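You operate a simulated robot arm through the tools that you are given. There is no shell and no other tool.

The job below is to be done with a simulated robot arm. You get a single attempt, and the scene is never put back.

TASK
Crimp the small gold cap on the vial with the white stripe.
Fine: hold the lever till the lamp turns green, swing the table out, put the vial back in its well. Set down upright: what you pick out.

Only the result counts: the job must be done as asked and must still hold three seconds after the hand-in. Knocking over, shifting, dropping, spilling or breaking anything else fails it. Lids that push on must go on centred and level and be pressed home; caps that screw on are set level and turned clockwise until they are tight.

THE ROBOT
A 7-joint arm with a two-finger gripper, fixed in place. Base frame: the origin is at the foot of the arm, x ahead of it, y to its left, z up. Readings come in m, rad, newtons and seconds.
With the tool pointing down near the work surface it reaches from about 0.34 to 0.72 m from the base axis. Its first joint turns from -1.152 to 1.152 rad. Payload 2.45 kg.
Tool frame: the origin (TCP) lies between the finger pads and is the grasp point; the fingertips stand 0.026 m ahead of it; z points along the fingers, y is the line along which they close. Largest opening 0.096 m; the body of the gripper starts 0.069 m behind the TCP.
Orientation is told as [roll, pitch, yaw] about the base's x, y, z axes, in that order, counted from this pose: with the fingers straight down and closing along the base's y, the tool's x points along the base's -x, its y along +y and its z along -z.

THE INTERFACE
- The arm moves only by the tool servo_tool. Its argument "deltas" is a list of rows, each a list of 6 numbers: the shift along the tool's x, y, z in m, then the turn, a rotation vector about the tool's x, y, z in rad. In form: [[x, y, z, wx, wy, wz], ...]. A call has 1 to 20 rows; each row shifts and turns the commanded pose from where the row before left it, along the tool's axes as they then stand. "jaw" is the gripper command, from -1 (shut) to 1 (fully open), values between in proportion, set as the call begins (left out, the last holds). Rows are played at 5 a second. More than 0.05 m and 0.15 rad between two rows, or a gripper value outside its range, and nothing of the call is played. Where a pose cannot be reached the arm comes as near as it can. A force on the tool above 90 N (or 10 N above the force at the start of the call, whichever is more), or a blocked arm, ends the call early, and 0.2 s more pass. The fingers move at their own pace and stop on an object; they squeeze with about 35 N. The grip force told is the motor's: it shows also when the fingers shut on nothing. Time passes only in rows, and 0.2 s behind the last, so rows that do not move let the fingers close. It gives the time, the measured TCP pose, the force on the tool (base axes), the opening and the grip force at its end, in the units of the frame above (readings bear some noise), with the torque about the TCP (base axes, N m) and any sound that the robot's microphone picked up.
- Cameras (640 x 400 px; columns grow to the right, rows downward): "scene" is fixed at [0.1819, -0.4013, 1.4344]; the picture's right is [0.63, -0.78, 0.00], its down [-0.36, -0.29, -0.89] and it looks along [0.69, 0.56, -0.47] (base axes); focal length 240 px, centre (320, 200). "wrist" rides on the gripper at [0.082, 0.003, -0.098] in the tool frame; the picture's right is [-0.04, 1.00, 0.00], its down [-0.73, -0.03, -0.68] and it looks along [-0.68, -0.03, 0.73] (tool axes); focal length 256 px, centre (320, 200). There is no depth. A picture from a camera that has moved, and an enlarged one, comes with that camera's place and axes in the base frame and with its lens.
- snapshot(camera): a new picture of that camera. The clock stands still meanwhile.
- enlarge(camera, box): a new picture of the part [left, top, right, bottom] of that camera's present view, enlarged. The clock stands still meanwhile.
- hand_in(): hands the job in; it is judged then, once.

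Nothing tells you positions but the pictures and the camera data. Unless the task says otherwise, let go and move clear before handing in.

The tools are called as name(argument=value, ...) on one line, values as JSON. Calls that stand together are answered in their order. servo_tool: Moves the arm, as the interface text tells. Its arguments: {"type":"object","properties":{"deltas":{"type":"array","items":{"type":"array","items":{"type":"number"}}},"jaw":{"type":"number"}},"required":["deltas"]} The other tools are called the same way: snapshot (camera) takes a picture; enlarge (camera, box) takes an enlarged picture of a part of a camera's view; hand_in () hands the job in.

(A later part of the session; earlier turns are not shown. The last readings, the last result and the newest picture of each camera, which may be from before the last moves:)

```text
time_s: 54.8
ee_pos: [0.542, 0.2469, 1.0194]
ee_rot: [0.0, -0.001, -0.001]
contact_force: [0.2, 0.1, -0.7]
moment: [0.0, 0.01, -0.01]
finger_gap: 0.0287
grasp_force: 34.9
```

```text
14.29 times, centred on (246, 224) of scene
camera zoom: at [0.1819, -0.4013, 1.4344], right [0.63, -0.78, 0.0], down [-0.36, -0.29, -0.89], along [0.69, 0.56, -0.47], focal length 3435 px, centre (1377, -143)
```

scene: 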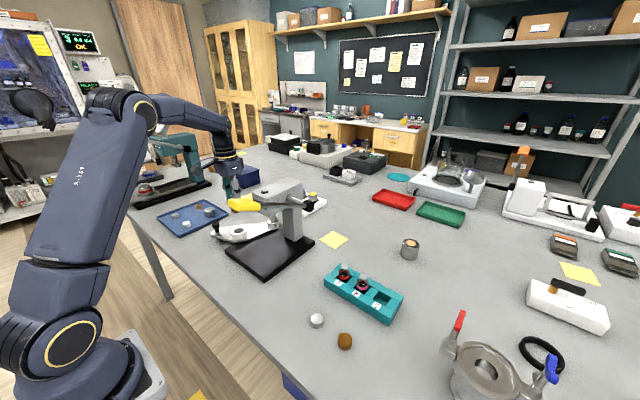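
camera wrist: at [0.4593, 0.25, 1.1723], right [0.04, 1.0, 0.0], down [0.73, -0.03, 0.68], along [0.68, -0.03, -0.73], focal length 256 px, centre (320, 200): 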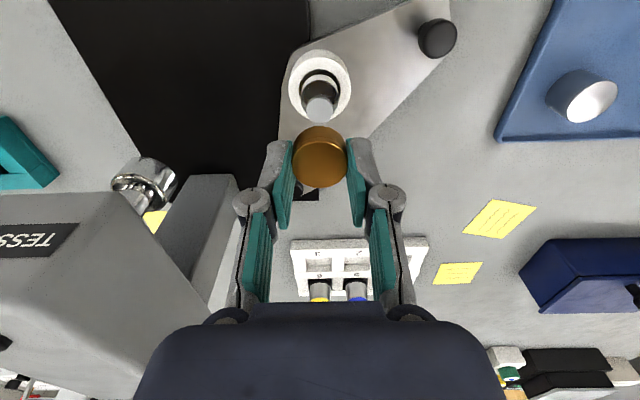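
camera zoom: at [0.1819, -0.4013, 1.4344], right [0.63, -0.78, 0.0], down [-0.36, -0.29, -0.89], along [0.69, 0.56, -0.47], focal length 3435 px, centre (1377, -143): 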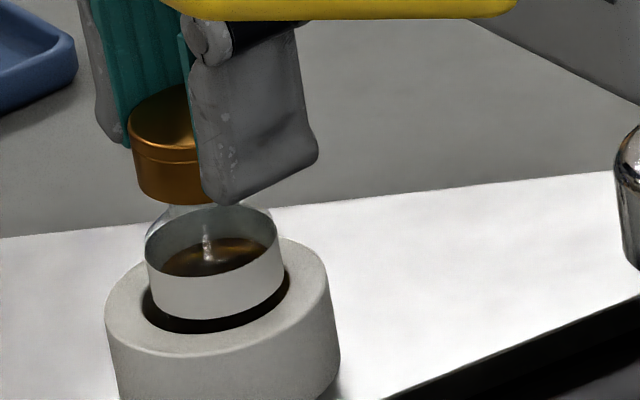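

The alignment looks good. I'm lowering in 2 mm steps and watching the force.

servo_tool(deltas=[[0, 0, 0.002, 0, 0, 0], [0, 0, 0.002, 0, 0, 0], [0, 0, 0, 0, 0, 0]])

servo_tool(deltas=[[0, 0, 0.002, 0, 0, 0], [0, 0, 0, 0, 0, 0]])

servo_tool(deltas=[[0, 0, 0.002, 0, 0, 0], [0, 0, 0, 0, 0, 0]])

enlarge(camera="wrist", box=[260, 70, 380, 190])

enlarge(camera="scene", box=[232, 210, 260, 238])

```text
time_s: 55.6
ee_pos: [0.5424, 0.2465, 1.0152]
ee_rot: [0.0, 0.0, 0.0]
contact_force: [-0.5, 0.7, 0.5]
moment: [0.03, 0.01, -0.02]
finger_gap: 0.0288
grasp_force: 35.2
```

```text
time_s: 56.2
ee_pos: [0.5431, 0.2466, 1.0139]
ee_rot: [0.001, -0.001, 0.0]
contact_force: [-0.4, 0.1, -0.2]
moment: [-0.03, 0.02, 0.0]
finger_gap: 0.0288
grasp_force: 34.9
```

```text
time_s: 56.8
ee_pos: [0.5424, 0.2467, 1.0106]
ee_rot: [0.0, 0.001, -0.001]
contact_force: [0.4, -0.3, -0.2]
moment: [0.0, -0.01, -0.01]
finger_gap: 0.0289
grasp_force: 35.0
```

```text
3.33 times, centred on (320, 130) of wrist
camera zoom: at [0.461, 0.2501, 1.1091], right [0.04, 1.0, 0.0], down [0.73, -0.03, 0.68], along [0.68, -0.03, -0.73], focal length 853 px, centre (320, 433)
```

zoom: 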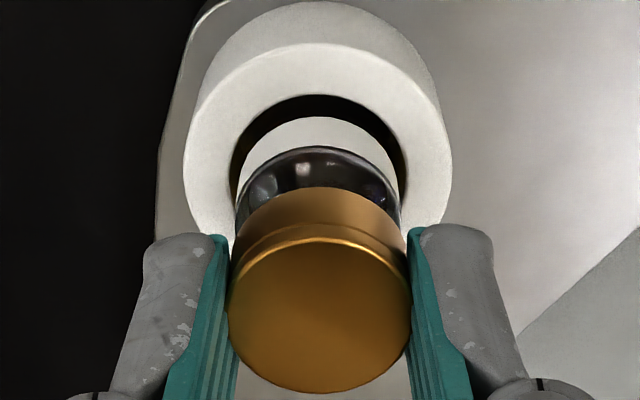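

```text
14.29 times, centred on (246, 224) of scene
camera zoom: at [0.1819, -0.4013, 1.4344], right [0.63, -0.78, 0.0], down [-0.36, -0.29, -0.89], along [0.69, 0.56, -0.47], focal length 3435 px, centre (1377, -143)
```

zoom: 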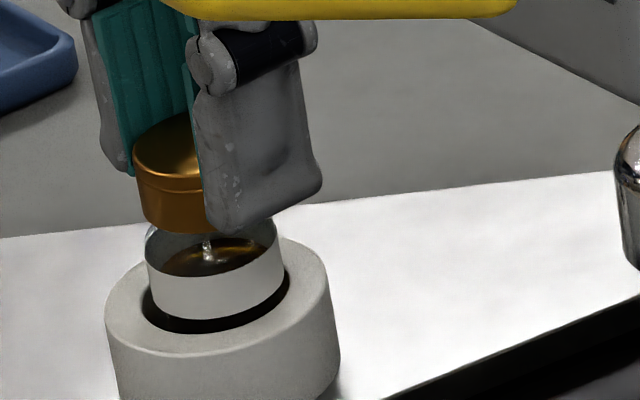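

There's no contact yet, and the cap skirt is now over the flange. I'm continuing in 1.5 mm steps.

servo_tool(deltas=[[0, 0, 0.0015, 0, 0, 0], [0, 0, 0, 0, 0, 0]])

servo_tool(deltas=[[0, 0, 0.0015, 0, 0, 0], [0, 0, 0, 0, 0, 0]])

servo_tool(deltas=[[0, 0, 0.0015, 0, 0, 0], [0, 0, 0, 0, 0, 0]])

```text
time_s: 57.4
ee_pos: [0.5426, 0.2471, 1.0096]
ee_rot: [0.0, -0.001, 0.0]
contact_force: [1.0, -0.3, 2.3]
moment: [0.0, -0.01, -0.02]
finger_gap: 0.0288
grasp_force: 34.9
```

```text
time_s: 58.0
ee_pos: [0.5426, 0.2476, 1.0099]
ee_rot: [0.002, 0.0, 0.0]
contact_force: [-0.6, -1.1, 13.0]
moment: [0.0, 0.07, -0.01]
finger_gap: 0.0288
grasp_force: 35.3
```

```text
time_s: 58.6
ee_pos: [0.5439, 0.2467, 1.0073]
ee_rot: [0.002, -0.004, 0.001]
contact_force: [0.3, 0.1, 26.2]
moment: [0.01, 0.14, 0.02]
finger_gap: 0.029
grasp_force: 35.0
```

I touched at TCP z ≈ 1.0096 and the force built to 26 N, so I'll back off by the overtravel and look.

servo_tool(deltas=[[0, 0, -0.0025, 0, 0, 0], [0, 0, 0, 0, 0, 0]])

enlarge(camera="wrist", box=[260, 70, 380, 190])

enlarge(camera="scene", box=[232, 210, 260, 238])

```text
time_s: 59.2
ee_pos: [0.5423, 0.2466, 1.0096]
ee_rot: [-0.002, 0.001, -0.001]
contact_force: [1.6, 1.0, 8.7]
moment: [0.0, 0.01, -0.01]
finger_gap: 0.0287
grasp_force: 35.2
```

```text
3.33 times, centred on (320, 130) of wrist
camera zoom: at [0.4611, 0.2498, 1.1066], right [0.04, 1.0, 0.0], down [0.73, -0.03, 0.68], along [0.68, -0.03, -0.74], focal length 853 px, centre (320, 433)
```

zoom: 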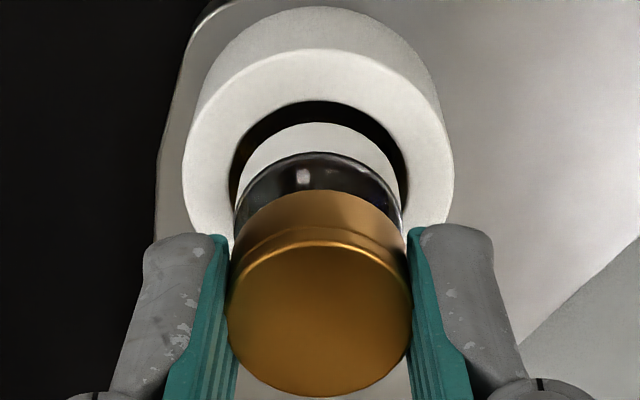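

```text
14.29 times, centred on (246, 224) of scene
camera zoom: at [0.1817, -0.4013, 1.4344], right [0.63, -0.78, 0.0], down [-0.36, -0.29, -0.89], along [0.69, 0.56, -0.47], focal length 3435 px, centre (1377, -143)
```

zoom: 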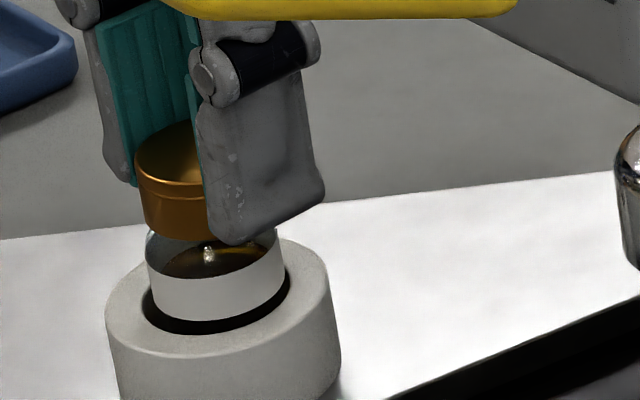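

The skirt slid about 9 mm over the flange before the ceiling met the stopper, so the cap is seated. I'll relieve the pressure a little and open the fingers partway.

servo_tool(deltas=[[0, 0, -0.0006, 0, 0, 0], [0, 0, 0, 0, 0, 0]])

servo_tool(deltas=[[0, 0, 0, 0, 0, 0], [0, 0, 0, 0, 0, 0], [0, 0, 0, 0, 0, 0]], jaw=-0.06)

enlarge(camera="wrist", box=[260, 70, 380, 190])

enlarge(camera="scene", box=[232, 210, 260, 238])

```text
time_s: 59.8
ee_pos: [0.5431, 0.2475, 1.009]
ee_rot: [-0.001, 0.003, 0.0]
contact_force: [0.2, -0.1, -0.7]
moment: [0.03, 0.02, -0.01]
finger_gap: 0.0289
grasp_force: 35.4
```

```text
time_s: 60.6
ee_pos: [0.5429, 0.2471, 1.01]
ee_rot: [0.0, 0.001, 0.001]
contact_force: [0.0, -0.7, -0.1]
moment: [0.02, 0.04, -0.01]
finger_gap: 0.0451
grasp_force: 0.0
```

```text
3.33 times, centred on (320, 130) of wrist
camera zoom: at [0.4613, 0.25, 1.108], right [0.04, 1.0, 0.0], down [0.73, -0.03, 0.68], along [0.68, -0.03, -0.73], focal length 853 px, centre (320, 433)
```

zoom: 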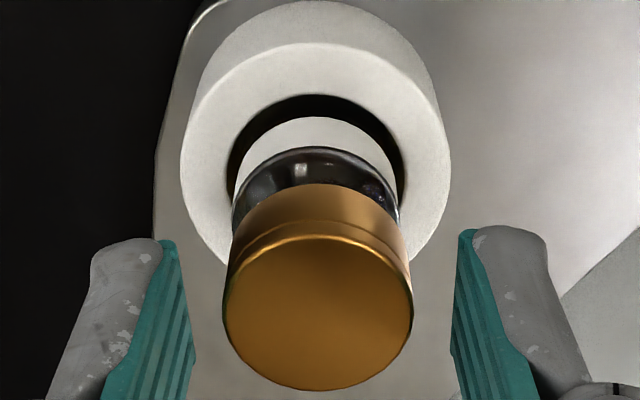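

```text
14.29 times, centred on (246, 224) of scene
camera zoom: at [0.1819, -0.4013, 1.4344], right [0.63, -0.78, 0.0], down [-0.36, -0.29, -0.89], along [0.69, 0.56, -0.47], focal length 3435 px, centre (1377, -143)
```

zoom: 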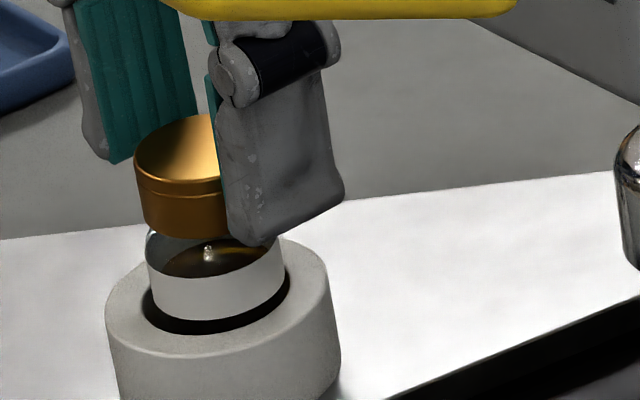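

The cap rests level on the vial. I'll go straight up and check it from above.

servo_tool(deltas=[[0, 0, -0.01, 0, 0, 0], [0, 0, -0.02, 0, 0, 0], [0, 0, -0.03, 0, 0, 0], [0, 0, -0.04, 0, 0, 0], [0, 0, 0, 0, 0, 0]])

enlarge(camera="wrist", box=[260, 20, 380, 120])

enlarge(camera="scene", box=[232, 200, 260, 238])

enlarge(camera="scene", box=[195, 170, 325, 280])

```text
time_s: 61.8
ee_pos: [0.5423, 0.2467, 1.1094]
ee_rot: [-0.002, -0.001, -0.002]
contact_force: [0.3, 1.0, -0.2]
moment: [0.0, 0.01, 0.02]
finger_gap: 0.0454
grasp_force: 0.0
```

```text
4.00 times, centred on (320, 70) of wrist
camera zoom: at [0.4612, 0.2497, 1.2067], right [0.04, 1.0, 0.0], down [0.73, -0.03, 0.68], along [0.68, -0.03, -0.73], focal length 1024 px, centre (320, 720)
```

zoom: 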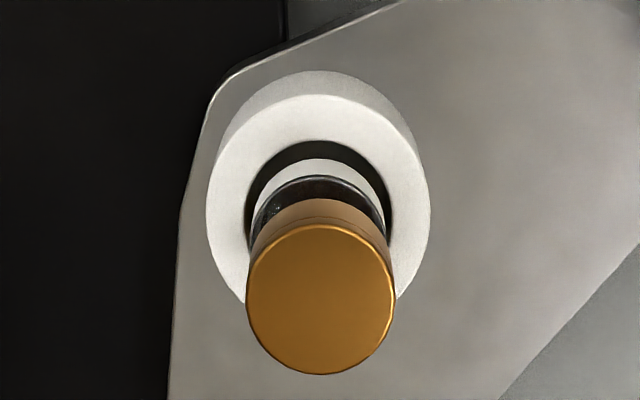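

```text
10.53 times, centred on (246, 219) of scene
camera zoom: at [0.1819, -0.4013, 1.4344], right [0.63, -0.78, 0.0], down [-0.36, -0.29, -0.89], along [0.69, 0.56, -0.47], focal length 2531 px, centre (1099, 0)
```

zoom: 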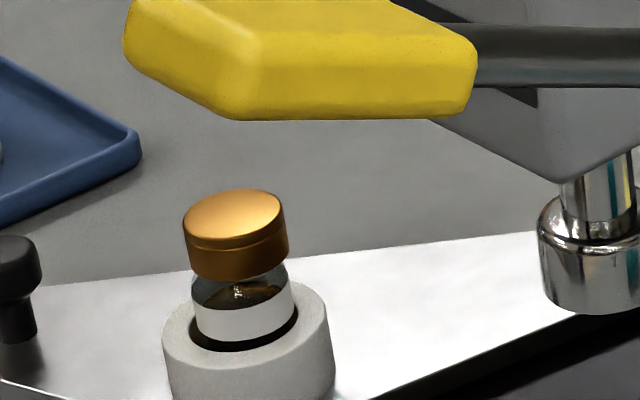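

```text
3.64 times, centred on (260, 225) of scene
camera zoom: at [0.1819, -0.4013, 1.4344], right [0.63, -0.78, 0.0], down [-0.36, -0.29, -0.89], along [0.69, 0.56, -0.47], focal length 874 px, centre (538, 109)
```

zoom: 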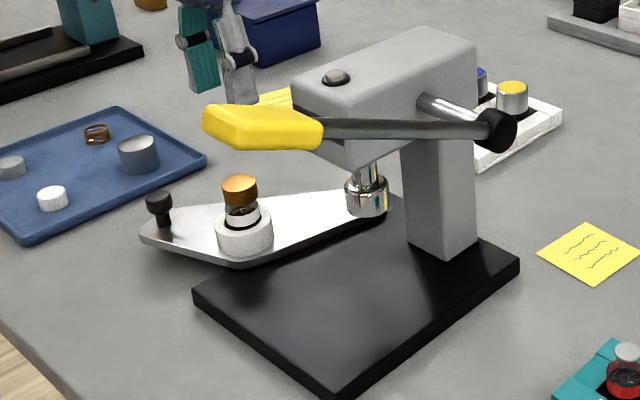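

The cap sits centred and level on the vial. Before swinging the table in I need to check the ram height against the cap top, so I'll move back and view the press from the front.

servo_tool(deltas=[[0.04, 0, 0, 0, 0, 0], [0.04, 0, 0, 0, 0, 0], [0.04, 0, 0, 0, 0, 0], [0.02, -0.03, 0, 0, 0, 0], [0, -0.04, 0.01, 0, 0, 0], [0, -0.04, 0.01, 0, 0, 0], [0, 0, 0, 0, 0, 0]])

snapshot(camera="wrist")

snapshot(camera="scene")

```text
time_s: 63.4
ee_pos: [0.4017, 0.1374, 1.0902]
ee_rot: [0.0, -0.002, 0.002]
contact_force: [0.5, 0.1, -0.6]
moment: [-0.03, 0.0, 0.02]
finger_gap: 0.0452
grasp_force: 0.0
```

```text
taken
camera wrist: at [0.3211, 0.1402, 1.1878], right [0.04, 1.0, 0.0], down [0.73, -0.03, 0.68], along [0.68, -0.03, -0.73], focal length 256 px, centre (320, 200)
```

wrist: 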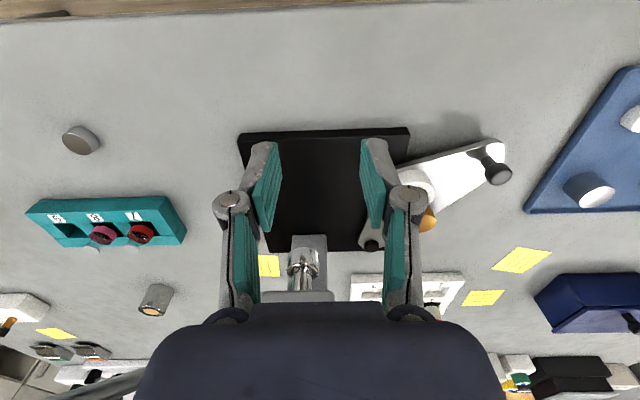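

```text
taken
```

scene: 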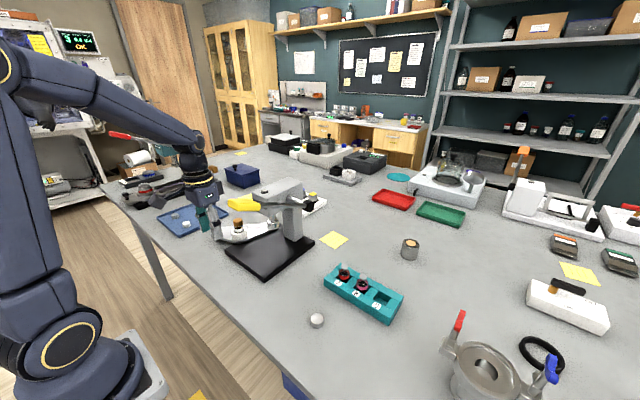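

enlarge(camera="wrist", box=[260, 220, 350, 310])

enlarge(camera="wrist", box=[380, 130, 520, 260])

enlarge(camera="scene", box=[205, 180, 305, 250])

```text
4.44 times, centred on (305, 265) of wrist
camera zoom: at [0.3211, 0.1402, 1.1878], right [0.04, 1.0, 0.0], down [0.73, -0.03, 0.68], along [0.68, -0.03, -0.73], focal length 1138 px, centre (387, -89)
```

zoom: 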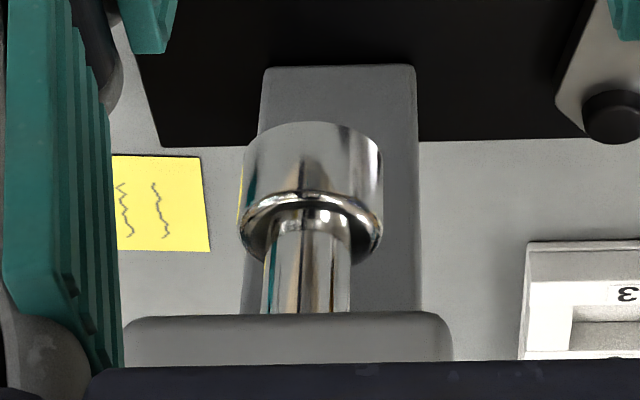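

```text
3.08 times, centred on (450, 195) of wrist
camera zoom: at [0.3211, 0.1402, 1.1878], right [0.04, 1.0, 0.0], down [0.73, -0.03, 0.68], along [0.68, -0.03, -0.73], focal length 788 px, centre (-80, 215)
```

zoom: 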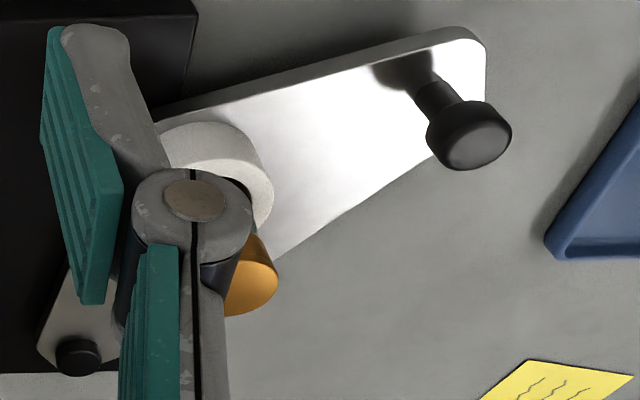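

```text
5.71 times, centred on (255, 215) of scene
camera zoom: at [0.1818, -0.4013, 1.4344], right [0.63, -0.78, 0.0], down [-0.36, -0.29, -0.89], along [0.69, 0.56, -0.47], focal length 1374 px, centre (691, 114)
```

zoom: 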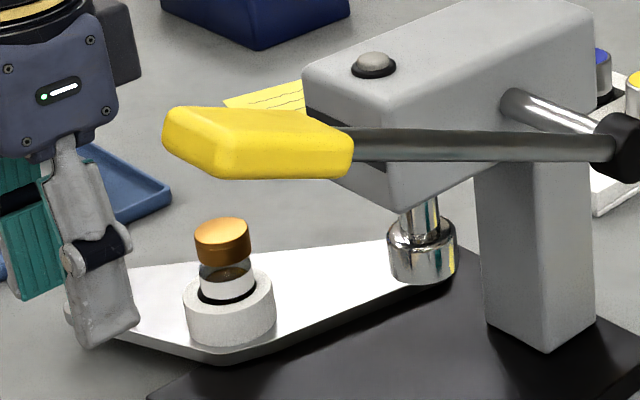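

By triangulation the ram collar is at (0.584, 0.110) with its underside near z ≈ 1.005. The cap top is at about 0.997, so it should clear, but only just. The knob is at (0.502, 0.332, 0.960) and the pivot at (0.656, 0.209). I'll tilt the tool back a bit so the hand stays clear of the press head, then hover over the knob.

servo_tool(deltas=[[0, 0, 0, 0, -0.117, 0], [0, 0, 0, 0, -0.117, 0], [0, 0, 0, 0, -0.116, 0], [0, 0.048, 0, 0, 0, 0], [0, 0.049, 0, 0, 0, 0], [0, 0.049, 0, 0, 0, 0], [0, 0.049, 0, 0, 0, 0], [-0.0313, 0, 0.0114, 0, 0, 0], [-0.0313, 0, 0.0114, 0, 0, 0], [-0.0313, 0, 0.0114, 0, 0, 0], [0.012, 0, 0.0329, 0, 0, 0], [0.012, 0, 0.0329, 0, 0, 0], [0, 0, 0, 0, 0, 0], [0, 0, 0, 0, 0, 0]], jaw=-0.2)

snapshot(camera="wrist")

snapshot(camera="scene")

```text
time_s: 66.4
ee_pos: [0.5035, 0.3312, 1.0207]
ee_rot: [-0.001, -0.352, 0.001]
contact_force: [0.0, -0.4, 0.2]
moment: [0.0, 0.0, 0.0]
finger_gap: 0.0386
grasp_force: 0.0
```

```text
taken
camera wrist: at [0.3937, 0.3341, 1.0832], right [0.04, 1.0, 0.01], down [0.46, -0.03, 0.89], along [0.89, -0.03, -0.46], focal length 256 px, centre (320, 200)
```

wrist: 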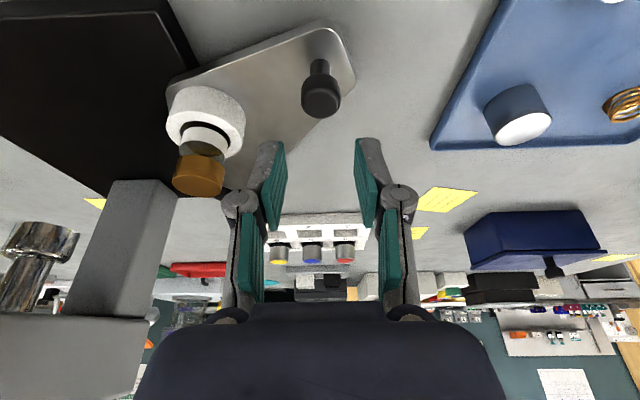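

```text
taken
```

scene: 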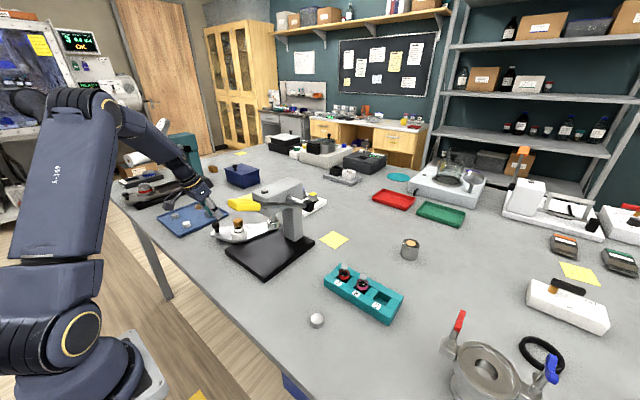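

This tilted view shows the knob, the capped vial and the ram together. I'll zoom to check the knob alignment and compare heights.

enlarge(camera="wrist", box=[0, 130, 240, 330])

enlarge(camera="wrist", box=[240, 20, 400, 220])

```text
2.00 times, centred on (120, 230) of wrist
camera zoom: at [0.3937, 0.3341, 1.0832], right [0.04, 1.0, 0.01], down [0.46, -0.03, 0.89], along [0.89, -0.03, -0.46], focal length 512 px, centre (720, 140)
```

zoom: 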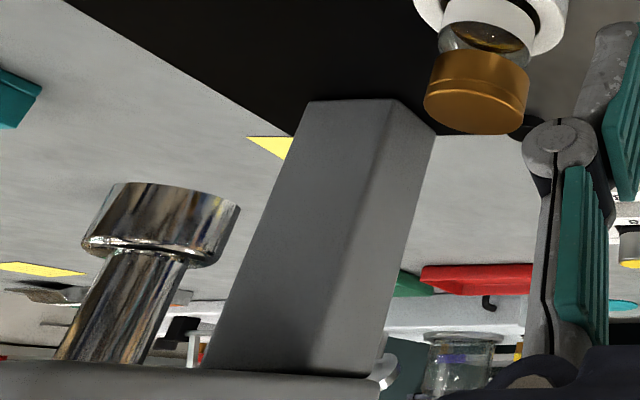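

```text
2.00 times, centred on (320, 120) of wrist
camera zoom: at [0.3937, 0.3341, 1.0832], right [0.04, 1.0, 0.01], down [0.46, -0.03, 0.89], along [0.89, -0.03, -0.46], focal length 512 px, centre (320, 360)
```

zoom: 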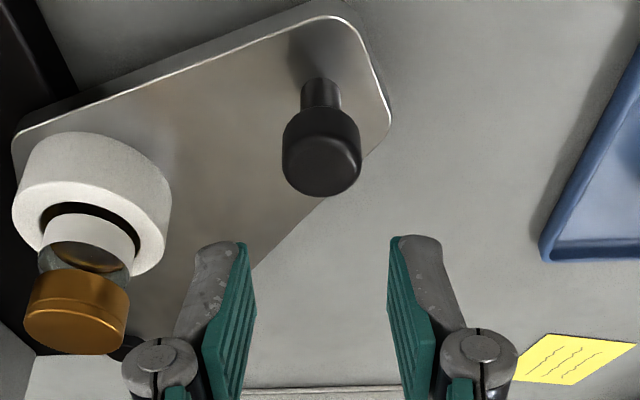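

The collar underside is at about 1.006 and the cap top at about 0.994, so it clears by about 1 cm. The knob is aligned, so I'll lower the fingers around the knob head.

servo_tool(deltas=[[0.0079, 0, 0.0158, 0, 0, 0], [0.0079, 0, 0.0158, 0, 0, 0], [0.0079, 0, 0.0158, 0, 0, 0], [0, 0, 0, 0, 0, 0]])

enlarge(camera="wrist", box=[200, 60, 440, 220])

enlarge(camera="scene", box=[190, 190, 270, 250])

```text
time_s: 67.4
ee_pos: [0.4968, 0.3334, 0.9673]
ee_rot: [0.0, -0.35, 0.001]
contact_force: [0.7, 0.4, 0.0]
moment: [0.03, 0.01, -0.05]
finger_gap: 0.0384
grasp_force: 0.1
```

```text
2.50 times, centred on (320, 140) of wrist
camera zoom: at [0.3871, 0.3351, 1.0309], right [0.04, 1.0, 0.01], down [0.46, -0.03, 0.89], along [0.89, -0.03, -0.46], focal length 640 px, centre (320, 350)
```

zoom: 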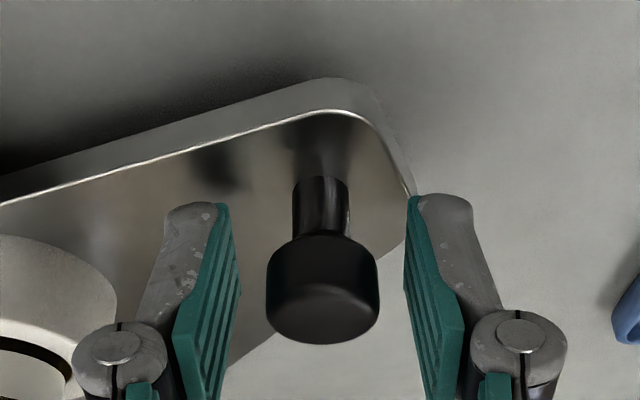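

```text
6.67 times, centred on (230, 220) of scene
camera zoom: at [0.1819, -0.4013, 1.4344], right [0.63, -0.78, 0.0], down [-0.36, -0.29, -0.89], along [0.69, 0.56, -0.47], focal length 1603 px, centre (920, 67)
```

zoom: 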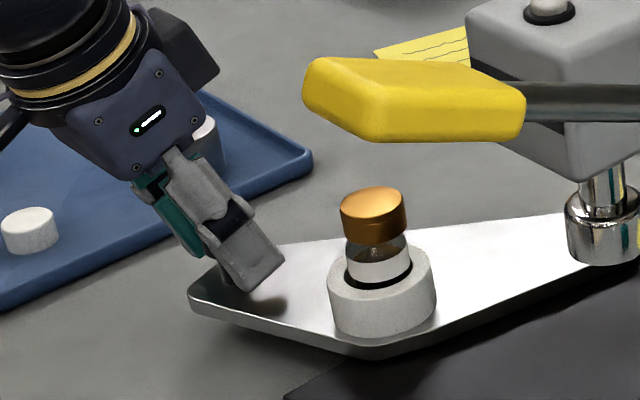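

The knob is nicely between the pads. I'll narrow the jaws to cage it, then swing the table slowly along the arc for the first part.

servo_tool(deltas=[[0, -0.0012, 0, 0, 0, 0], [0, 0, 0, 0, 0, 0], [0, 0, 0, 0, 0, 0]], jaw=-0.4)

servo_tool(deltas=[[0.0033, -0.005, -0.0012, 0, 0, 0], [0.0033, -0.005, -0.0012, 0, 0, 0], [0.0033, -0.005, -0.0012, 0, 0, 0], [0.0033, -0.005, -0.0012, 0, 0, 0], [0.0036, -0.0072, -0.0013, 0, 0, 0], [0.0036, -0.0072, -0.0013, 0, 0, 0], [0.0035, -0.0071, -0.0013, 0, 0, 0], [0, 0, 0, 0, 0, 0]])

snapshot(camera="wrist")

enlarge(camera="scene", box=[190, 180, 300, 260])

```text
time_s: 68.2
ee_pos: [0.4972, 0.33, 0.9685]
ee_rot: [0.001, -0.351, 0.001]
contact_force: [-0.1, -0.1, -0.1]
moment: [-0.03, 0.01, 0.01]
finger_gap: 0.0286
grasp_force: 0.1
```

```text
time_s: 70.0
ee_pos: [0.4704, 0.2883, 0.9674]
ee_rot: [0.0, -0.351, 0.0]
contact_force: [1.4, 0.5, 0.1]
moment: [0.04, -0.04, -0.03]
finger_gap: 0.0288
grasp_force: 0.0
```

```text
taken
camera wrist: at [0.3609, 0.2917, 1.0314], right [0.04, 1.0, 0.01], down [0.46, -0.03, 0.89], along [0.89, -0.03, -0.46], focal length 256 px, centre (320, 200)
```

wrist: 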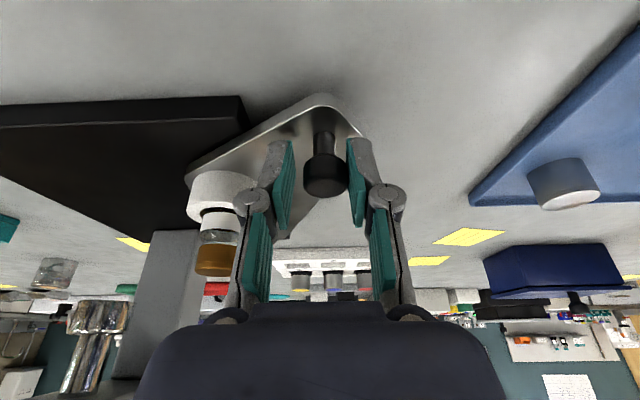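

```text
5.00 times, centred on (245, 220) of scene
camera zoom: at [0.1819, -0.4013, 1.4344], right [0.63, -0.78, 0.0], down [-0.36, -0.29, -0.89], along [0.69, 0.56, -0.47], focal length 1202 px, centre (695, 100)
```

zoom: 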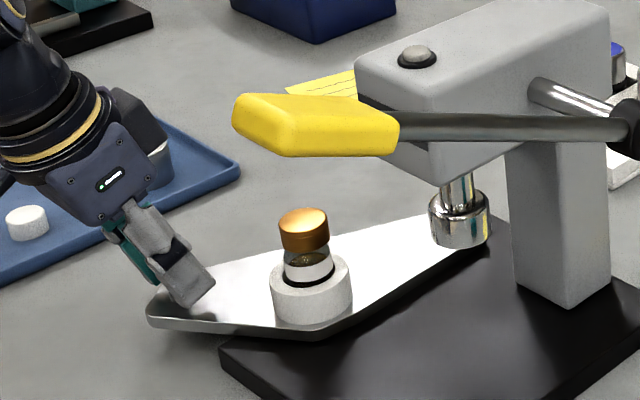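

The table swings freely and the cap stays put. I'm continuing the arc slowly.

servo_tool(deltas=[[0.0027, -0.0076, -0.001, 0, 0, 0], [0.0027, -0.0076, -0.001, 0, 0, 0], [0.0027, -0.0076, -0.001, 0, 0, 0], [0.0018, -0.0079, -0.0007, 0, 0, 0], [0.0018, -0.0079, -0.0007, 0, 0, 0], [0.0018, -0.0079, -0.0007, 0, 0, 0], [0.0009, -0.0081, -0.0003, 0, 0, 0], [0.0009, -0.0081, -0.0003, 0, 0, 0], [0.0009, -0.0081, -0.0003, 0, 0, 0], [0, -0.0081, 0, 0, 0, 0], [0, -0.0081, 0, 0, 0, 0], [0, -0.0081, 0, 0, 0, 0], [0, 0, 0, 0, 0, 0]])

snapshot(camera="wrist")

enlarge(camera="scene", box=[190, 160, 310, 260])

```text
time_s: 72.8
ee_pos: [0.4531, 0.1945, 0.9662]
ee_rot: [0.001, -0.35, -0.001]
contact_force: [-0.9, 0.0, -0.1]
moment: [0.0, 0.03, -0.01]
finger_gap: 0.029
grasp_force: 0.1
```

```text
taken
camera wrist: at [0.3439, 0.1969, 1.0313], right [0.04, 1.0, 0.01], down [0.46, -0.03, 0.89], along [0.89, -0.03, -0.46], focal length 256 px, centre (320, 200)
```

wrist: 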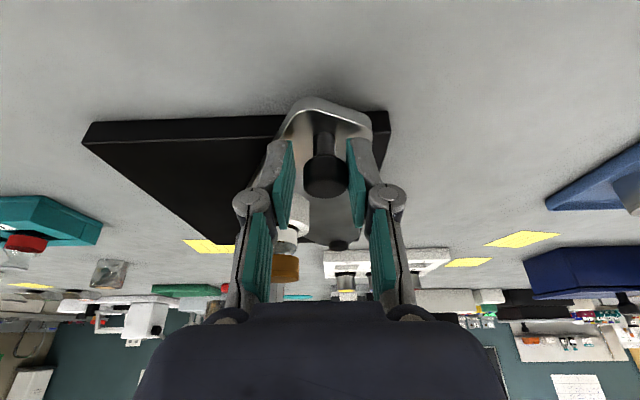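

```text
4.00 times, centred on (250, 210) of scene
camera zoom: at [0.1819, -0.4013, 1.4344], right [0.63, -0.78, 0.0], down [-0.36, -0.29, -0.89], along [0.69, 0.56, -0.47], focal length 962 px, centre (600, 160)
```

zoom: 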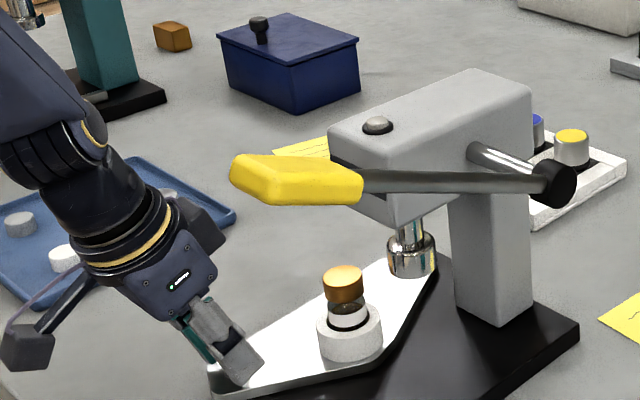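

Everything is holding. I'm continuing toward the ram and stopping just before the collar.

servo_tool(deltas=[[-0.001, -0.0081, 0.0004, 0, 0, 0], [-0.001, -0.0081, 0.0004, 0, 0, 0], [-0.001, -0.0081, 0.0004, 0, 0, 0], [-0.0019, -0.0079, 0.0007, 0, 0, 0], [-0.0019, -0.0079, 0.0007, 0, 0, 0], [-0.0019, -0.0079, 0.0007, 0, 0, 0], [0, 0, 0, 0, 0, 0]])

snapshot(camera="wrist")

enlarge(camera="scene", box=[190, 160, 310, 260])

```text
time_s: 74.4
ee_pos: [0.4623, 0.1462, 0.9673]
ee_rot: [-0.001, -0.349, -0.001]
contact_force: [0.1, 0.3, -1.1]
moment: [0.03, 0.0, -0.02]
finger_gap: 0.0291
grasp_force: 0.0
```

```text
taken
camera wrist: at [0.3533, 0.1493, 1.0317], right [0.04, 1.0, 0.01], down [0.46, -0.03, 0.89], along [0.89, -0.03, -0.46], focal length 256 px, centre (320, 200)
```

wrist: 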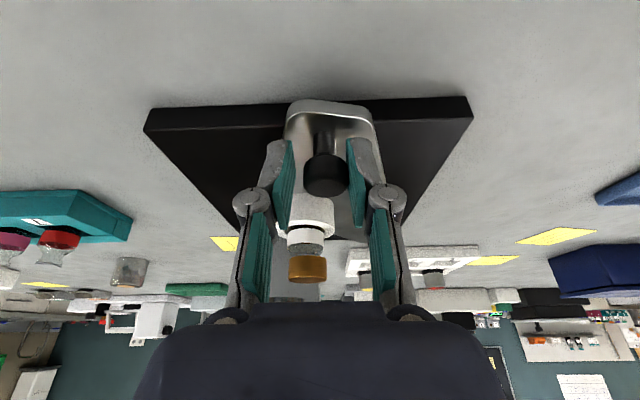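

```text
4.00 times, centred on (250, 210) of scene
camera zoom: at [0.1819, -0.4013, 1.4344], right [0.63, -0.78, 0.0], down [-0.36, -0.29, -0.89], along [0.69, 0.56, -0.47], focal length 962 px, centre (600, 160)
```

zoom: 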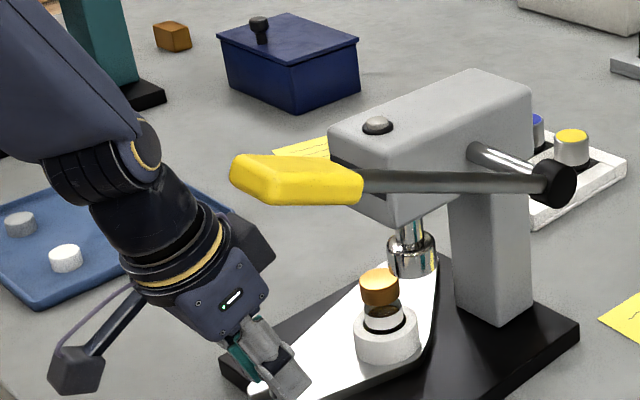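

The vial is approaching the collar. I'm going in smaller increments now and checking between them.

servo_tool(deltas=[[-0.0028, -0.0076, 0.001, 0, 0, 0], [-0.0028, -0.0076, 0.001, 0, 0, 0], [0, 0, 0, 0, 0, 0]])

enlarge(camera="scene", box=[260, 195, 310, 255])

enlarge(camera="wrist", box=[240, 180, 400, 310])

snapshot(camera="scene")

```text
time_s: 75.2
ee_pos: [0.4699, 0.1308, 0.9676]
ee_rot: [0.0, -0.352, 0.001]
contact_force: [0.3, 0.6, -0.5]
moment: [0.03, 0.02, -0.04]
finger_gap: 0.0291
grasp_force: 0.2
```

```text
6.67 times, centred on (285, 225) of scene
camera zoom: at [0.1819, -0.4013, 1.4344], right [0.63, -0.78, 0.0], down [-0.36, -0.29, -0.89], along [0.69, 0.56, -0.47], focal length 1603 px, centre (553, 33)
```

zoom: 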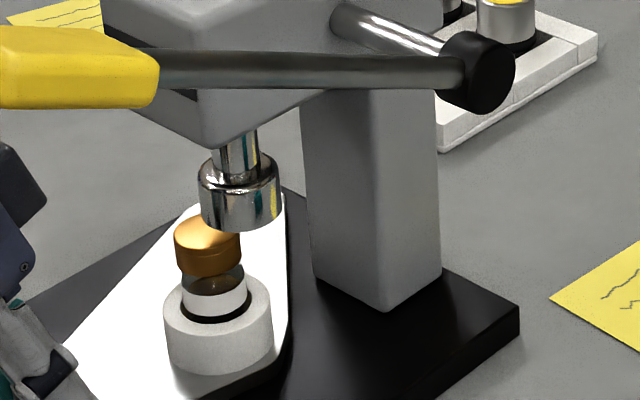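

```text
3.08 times, centred on (320, 245) of wrist
camera zoom: at [0.3592, 0.1341, 1.0318], right [0.04, 1.0, 0.01], down [0.46, -0.03, 0.89], along [0.89, -0.03, -0.46], focal length 788 px, centre (320, 62)
```

zoom: 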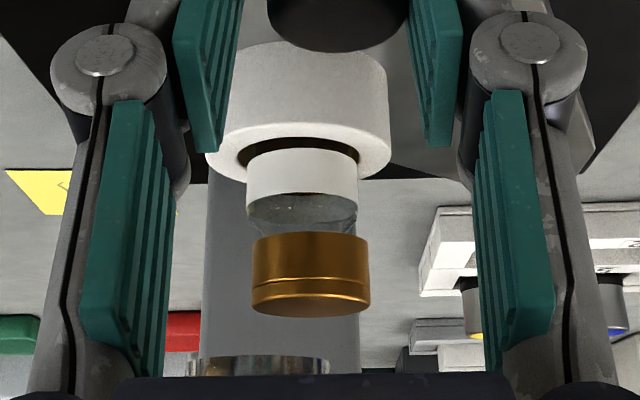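

```text
taken
```

scene: 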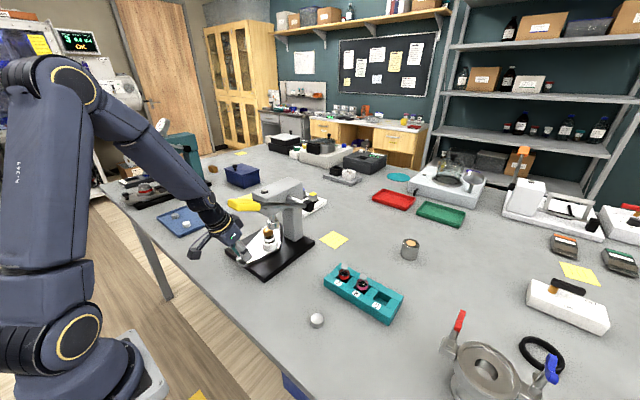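

There's good clearance under the collar, but the cap now shows about 2.7 mm off the vial axis (+x in the original table position). I want it centred, so I'll swing the table back out slowly and correct it.

servo_tool(deltas=[[0.0028, 0.0076, -0.001, 0, 0, 0], [0.0028, 0.0076, -0.001, 0, 0, 0], [0.0019, 0.0079, -0.0007, 0, 0, 0], [0.0019, 0.0079, -0.0007, 0, 0, 0], [0.0019, 0.0079, -0.0007, 0, 0, 0], [0.001, 0.0081, -0.0004, 0, 0, 0], [0.001, 0.0081, -0.0004, 0, 0, 0], [0.001, 0.0081, -0.0004, 0, 0, 0], [0, 0.0081, 0, 0, 0, 0], [0, 0.0081, 0, 0, 0, 0], [0, 0.0081, 0, 0, 0, 0], [0, 0, 0, 0, 0, 0]])

servo_tool(deltas=[[-0.0009, 0.0081, 0.0003, 0, 0, 0], [-0.0009, 0.0081, 0.0003, 0, 0, 0], [-0.0009, 0.0081, 0.0003, 0, 0, 0], [-0.0018, 0.0079, 0.0007, 0, 0, 0], [-0.0018, 0.0079, 0.0007, 0, 0, 0], [-0.0018, 0.0079, 0.0007, 0, 0, 0], [-0.0027, 0.0076, 0.001, 0, 0, 0], [-0.0027, 0.0076, 0.001, 0, 0, 0], [-0.0027, 0.0076, 0.001, 0, 0, 0], [-0.0036, 0.0072, 0.0013, 0, 0, 0], [-0.0036, 0.0072, 0.0013, 0, 0, 0], [-0.0036, 0.0072, 0.0013, 0, 0, 0], [-0.0033, 0.005, 0.0012, 0, 0, 0], [-0.0033, 0.005, 0.0012, 0, 0, 0], [-0.0033, 0.005, 0.0012, 0, 0, 0], [-0.0033, 0.005, 0.0012, 0, 0, 0], [0, 0, 0, 0, 0, 0]])

enlarge(camera="wrist", box=[160, 80, 400, 250])

enlarge(camera="scene", box=[205, 180, 275, 250])

```text
time_s: 77.8
ee_pos: [0.4539, 0.2178, 0.9672]
ee_rot: [0.0, -0.347, 0.0]
contact_force: [-0.2, -0.9, -0.9]
moment: [-0.03, -0.03, -0.05]
finger_gap: 0.0292
grasp_force: 0.4
```

```text
time_s: 81.4
ee_pos: [0.498, 0.331, 0.9678]
ee_rot: [-0.002, -0.352, 0.0]
contact_force: [-0.1, -0.2, 0.1]
moment: [-0.02, -0.01, 0.01]
finger_gap: 0.0292
grasp_force: 0.4
```

```text
2.35 times, centred on (280, 165) of wrist
camera zoom: at [0.3871, 0.3339, 1.0316], right [0.04, 1.0, 0.01], down [0.46, -0.03, 0.89], along [0.89, -0.03, -0.46], focal length 602 px, centre (414, 282)
```

zoom: 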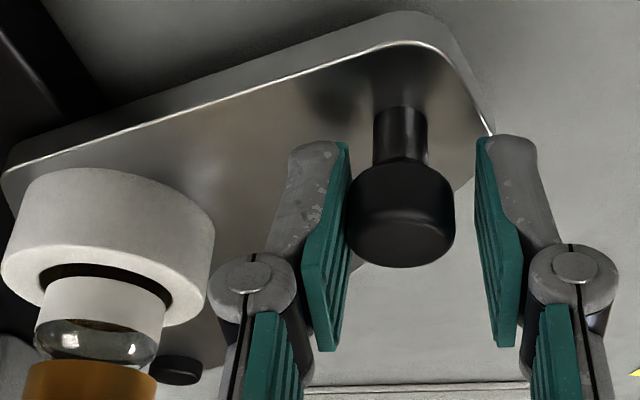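

```text
5.71 times, centred on (240, 215) of scene
camera zoom: at [0.1819, -0.4013, 1.4344], right [0.63, -0.78, 0.0], down [-0.36, -0.29, -0.89], along [0.69, 0.56, -0.47], focal length 1374 px, centre (777, 114)
```

zoom: 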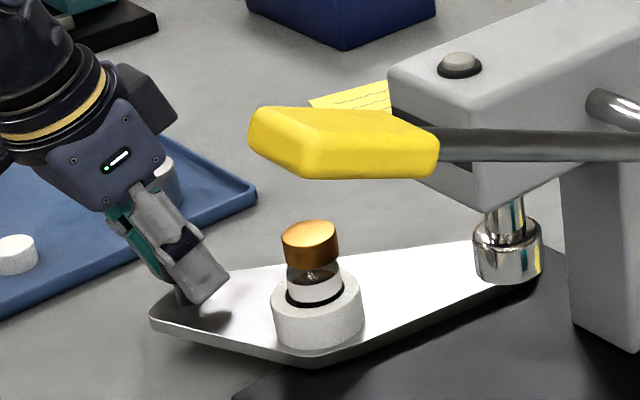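

The table is back out. I'll back off the knob, level the tool, and look at the cap from above the vial.

servo_tool(deltas=[[0, 0, 0, 0, 0, 0], [0, 0, -0.02, 0, 0, 0], [0, 0, -0.04, 0, 0, 0], [0, 0, -0.03, 0, 0, 0], [0, 0, 0, 0, 0.117, 0], [0, 0, 0, 0, 0.117, 0], [0, 0, 0, 0, 0.116, 0], [0, 0, -0.03, 0, 0, 0], [-0.03, -0.025, 0, 0, 0, 0], [-0.03, -0.03, 0, 0, 0, 0], [-0.015, -0.03, 0, 0, 0, 0], [0, 0, 0, 0, 0, 0], [0, 0, 0, 0, 0, 0]], jaw=-0.2)

snapshot(camera="wrist")

enlarge(camera="wrist", box=[260, 20, 380, 140])

enlarge(camera="scene", box=[232, 200, 268, 240])

```text
time_s: 84.2
ee_pos: [0.5415, 0.2456, 1.0815]
ee_rot: [0.001, 0.0, -0.001]
contact_force: [0.1, 0.3, 0.9]
moment: [-0.02, -0.01, -0.03]
finger_gap: 0.0383
grasp_force: 0.1
```

```text
taken
camera wrist: at [0.4608, 0.2482, 1.1796], right [0.04, 1.0, 0.0], down [0.73, -0.03, 0.68], along [0.68, -0.03, -0.73], focal length 256 px, centre (320, 200)
```

wrist: 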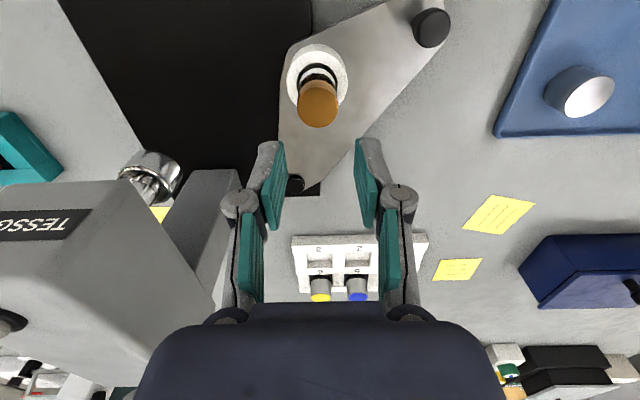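

```text
3.33 times, centred on (320, 80) of wrist
camera zoom: at [0.4608, 0.2482, 1.1796], right [0.04, 1.0, 0.0], down [0.73, -0.03, 0.68], along [0.68, -0.03, -0.73], focal length 853 px, centre (320, 600)
```

zoom: 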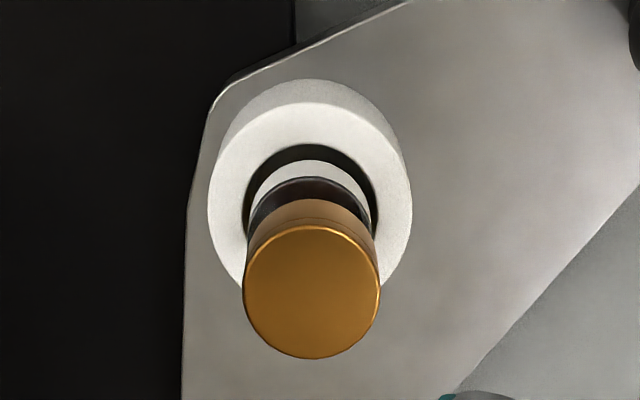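

```text
10.00 times, centred on (250, 220) of scene
camera zoom: at [0.1819, -0.4013, 1.4344], right [0.63, -0.78, 0.0], down [-0.36, -0.29, -0.89], along [0.69, 0.56, -0.47], focal length 2404 px, centre (1020, 0)
```

zoom: 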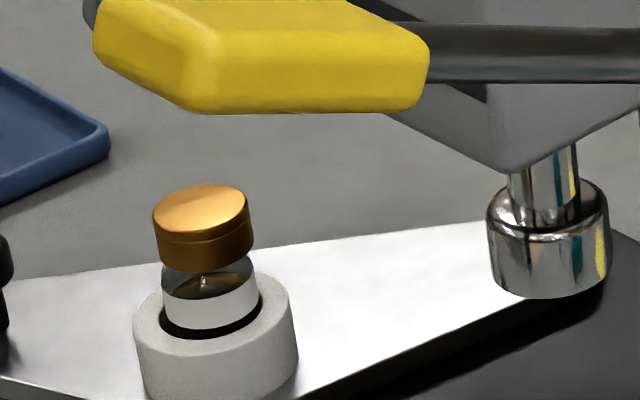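

Both views agree that the cap is about 3 mm too far in +x and fine in y. The nest is now at about (0.536, 0.242). I'll re-grip the cap, slide it back 3 mm and release.

servo_tool(deltas=[[0, -0.003, 0.02, 0, 0, 0], [0, 0, 0.02, 0, 0, 0], [0, 0, 0.015, 0, 0, 0], [0, 0, 0.012, 0, 0, 0], [0, 0, 0, 0, 0, 0]], jaw=-0.06)

enlarge(camera="wrist", box=[240, 60, 400, 200])

enlarge(camera="scene", box=[232, 200, 268, 240])

```text
time_s: 85.4
ee_pos: [0.5408, 0.2414, 1.0133]
ee_rot: [0.001, 0.0, -0.001]
contact_force: [0.0, -0.4, 0.0]
moment: [-0.01, -0.05, 0.02]
finger_gap: 0.0452
grasp_force: 0.2
```

```text
2.86 times, centred on (320, 130) of wrist
camera zoom: at [0.4596, 0.2452, 1.1119], right [0.04, 1.0, 0.0], down [0.73, -0.03, 0.68], along [0.68, -0.03, -0.73], focal length 731 px, centre (320, 400)
```

zoom: 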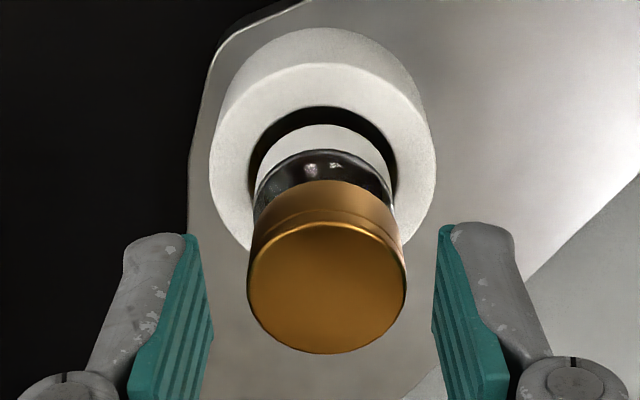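

```text
10.00 times, centred on (250, 220) of scene
camera zoom: at [0.1819, -0.4013, 1.4344], right [0.63, -0.78, 0.0], down [-0.36, -0.29, -0.89], along [0.69, 0.56, -0.47], focal length 2404 px, centre (1020, 0)
```

zoom: 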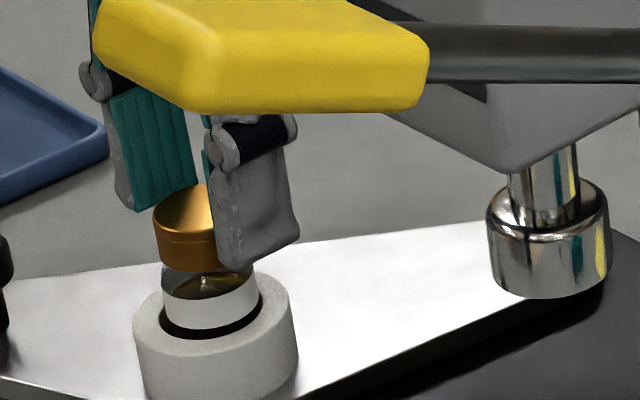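

The fingers straddle the cap. I'll centre in y, close, slide 3 mm toward the base, then open.

servo_tool(deltas=[[0, 0.0011, 0, 0, 0, 0], [0, 0, 0, 0, 0, 0]])

servo_tool(deltas=[[0, 0, 0, 0, 0, 0], [0, 0, 0, 0, 0, 0], [0, 0, 0, 0, 0, 0]], jaw=-1)

servo_tool(deltas=[[0.001, 0, -0.0003, 0, 0, 0], [0.001, 0, 0, 0, 0, 0], [0.001, 0, 0, 0, 0, 0], [0, 0, 0, 0, 0, 0], [0, 0, 0, 0, 0, 0]])

enlarge(camera="wrist", box=[240, 60, 400, 200])

enlarge(camera="scene", box=[232, 200, 268, 240])

```text
time_s: 86.0
ee_pos: [0.5412, 0.2444, 1.0151]
ee_rot: [-0.001, 0.0, 0.002]
contact_force: [0.3, 0.1, 0.2]
moment: [0.01, 0.01, -0.02]
finger_gap: 0.0453
grasp_force: 0.0
```

```text
time_s: 86.8
ee_pos: [0.5413, 0.2428, 1.0144]
ee_rot: [0.001, 0.0, 0.0]
contact_force: [0.0, -0.1, -0.8]
moment: [0.0, 0.04, -0.01]
finger_gap: 0.0291
grasp_force: 34.4
```

```text
time_s: 88.0
ee_pos: [0.5374, 0.2435, 1.0151]
ee_rot: [0.003, 0.0, -0.001]
contact_force: [-1.4, 0.2, 0.6]
moment: [0.0, -0.01, -0.01]
finger_gap: 0.0288
grasp_force: 35.4
```

```text
2.86 times, centred on (320, 130) of wrist
camera zoom: at [0.4565, 0.247, 1.1129], right [0.04, 1.0, 0.0], down [0.73, -0.03, 0.68], along [0.68, -0.03, -0.73], focal length 731 px, centre (320, 400)
```

zoom: 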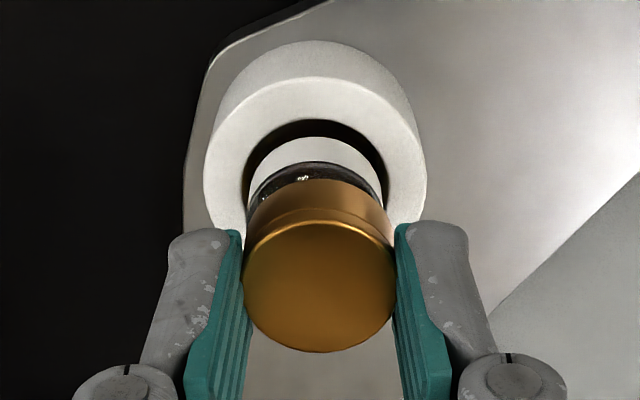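

```text
10.00 times, centred on (250, 220) of scene
camera zoom: at [0.1819, -0.4013, 1.4344], right [0.63, -0.78, 0.0], down [-0.36, -0.29, -0.89], along [0.69, 0.56, -0.47], focal length 2404 px, centre (1020, 0)
```

zoom: 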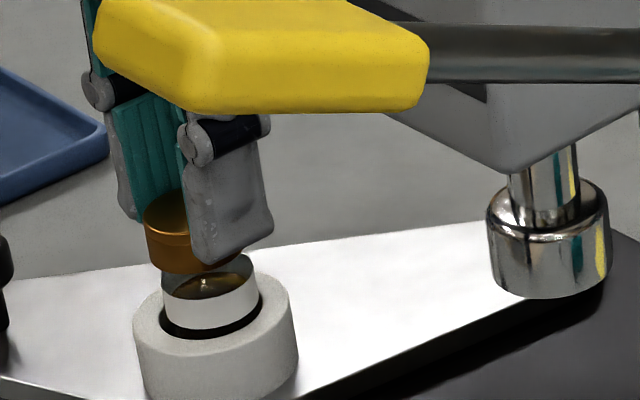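

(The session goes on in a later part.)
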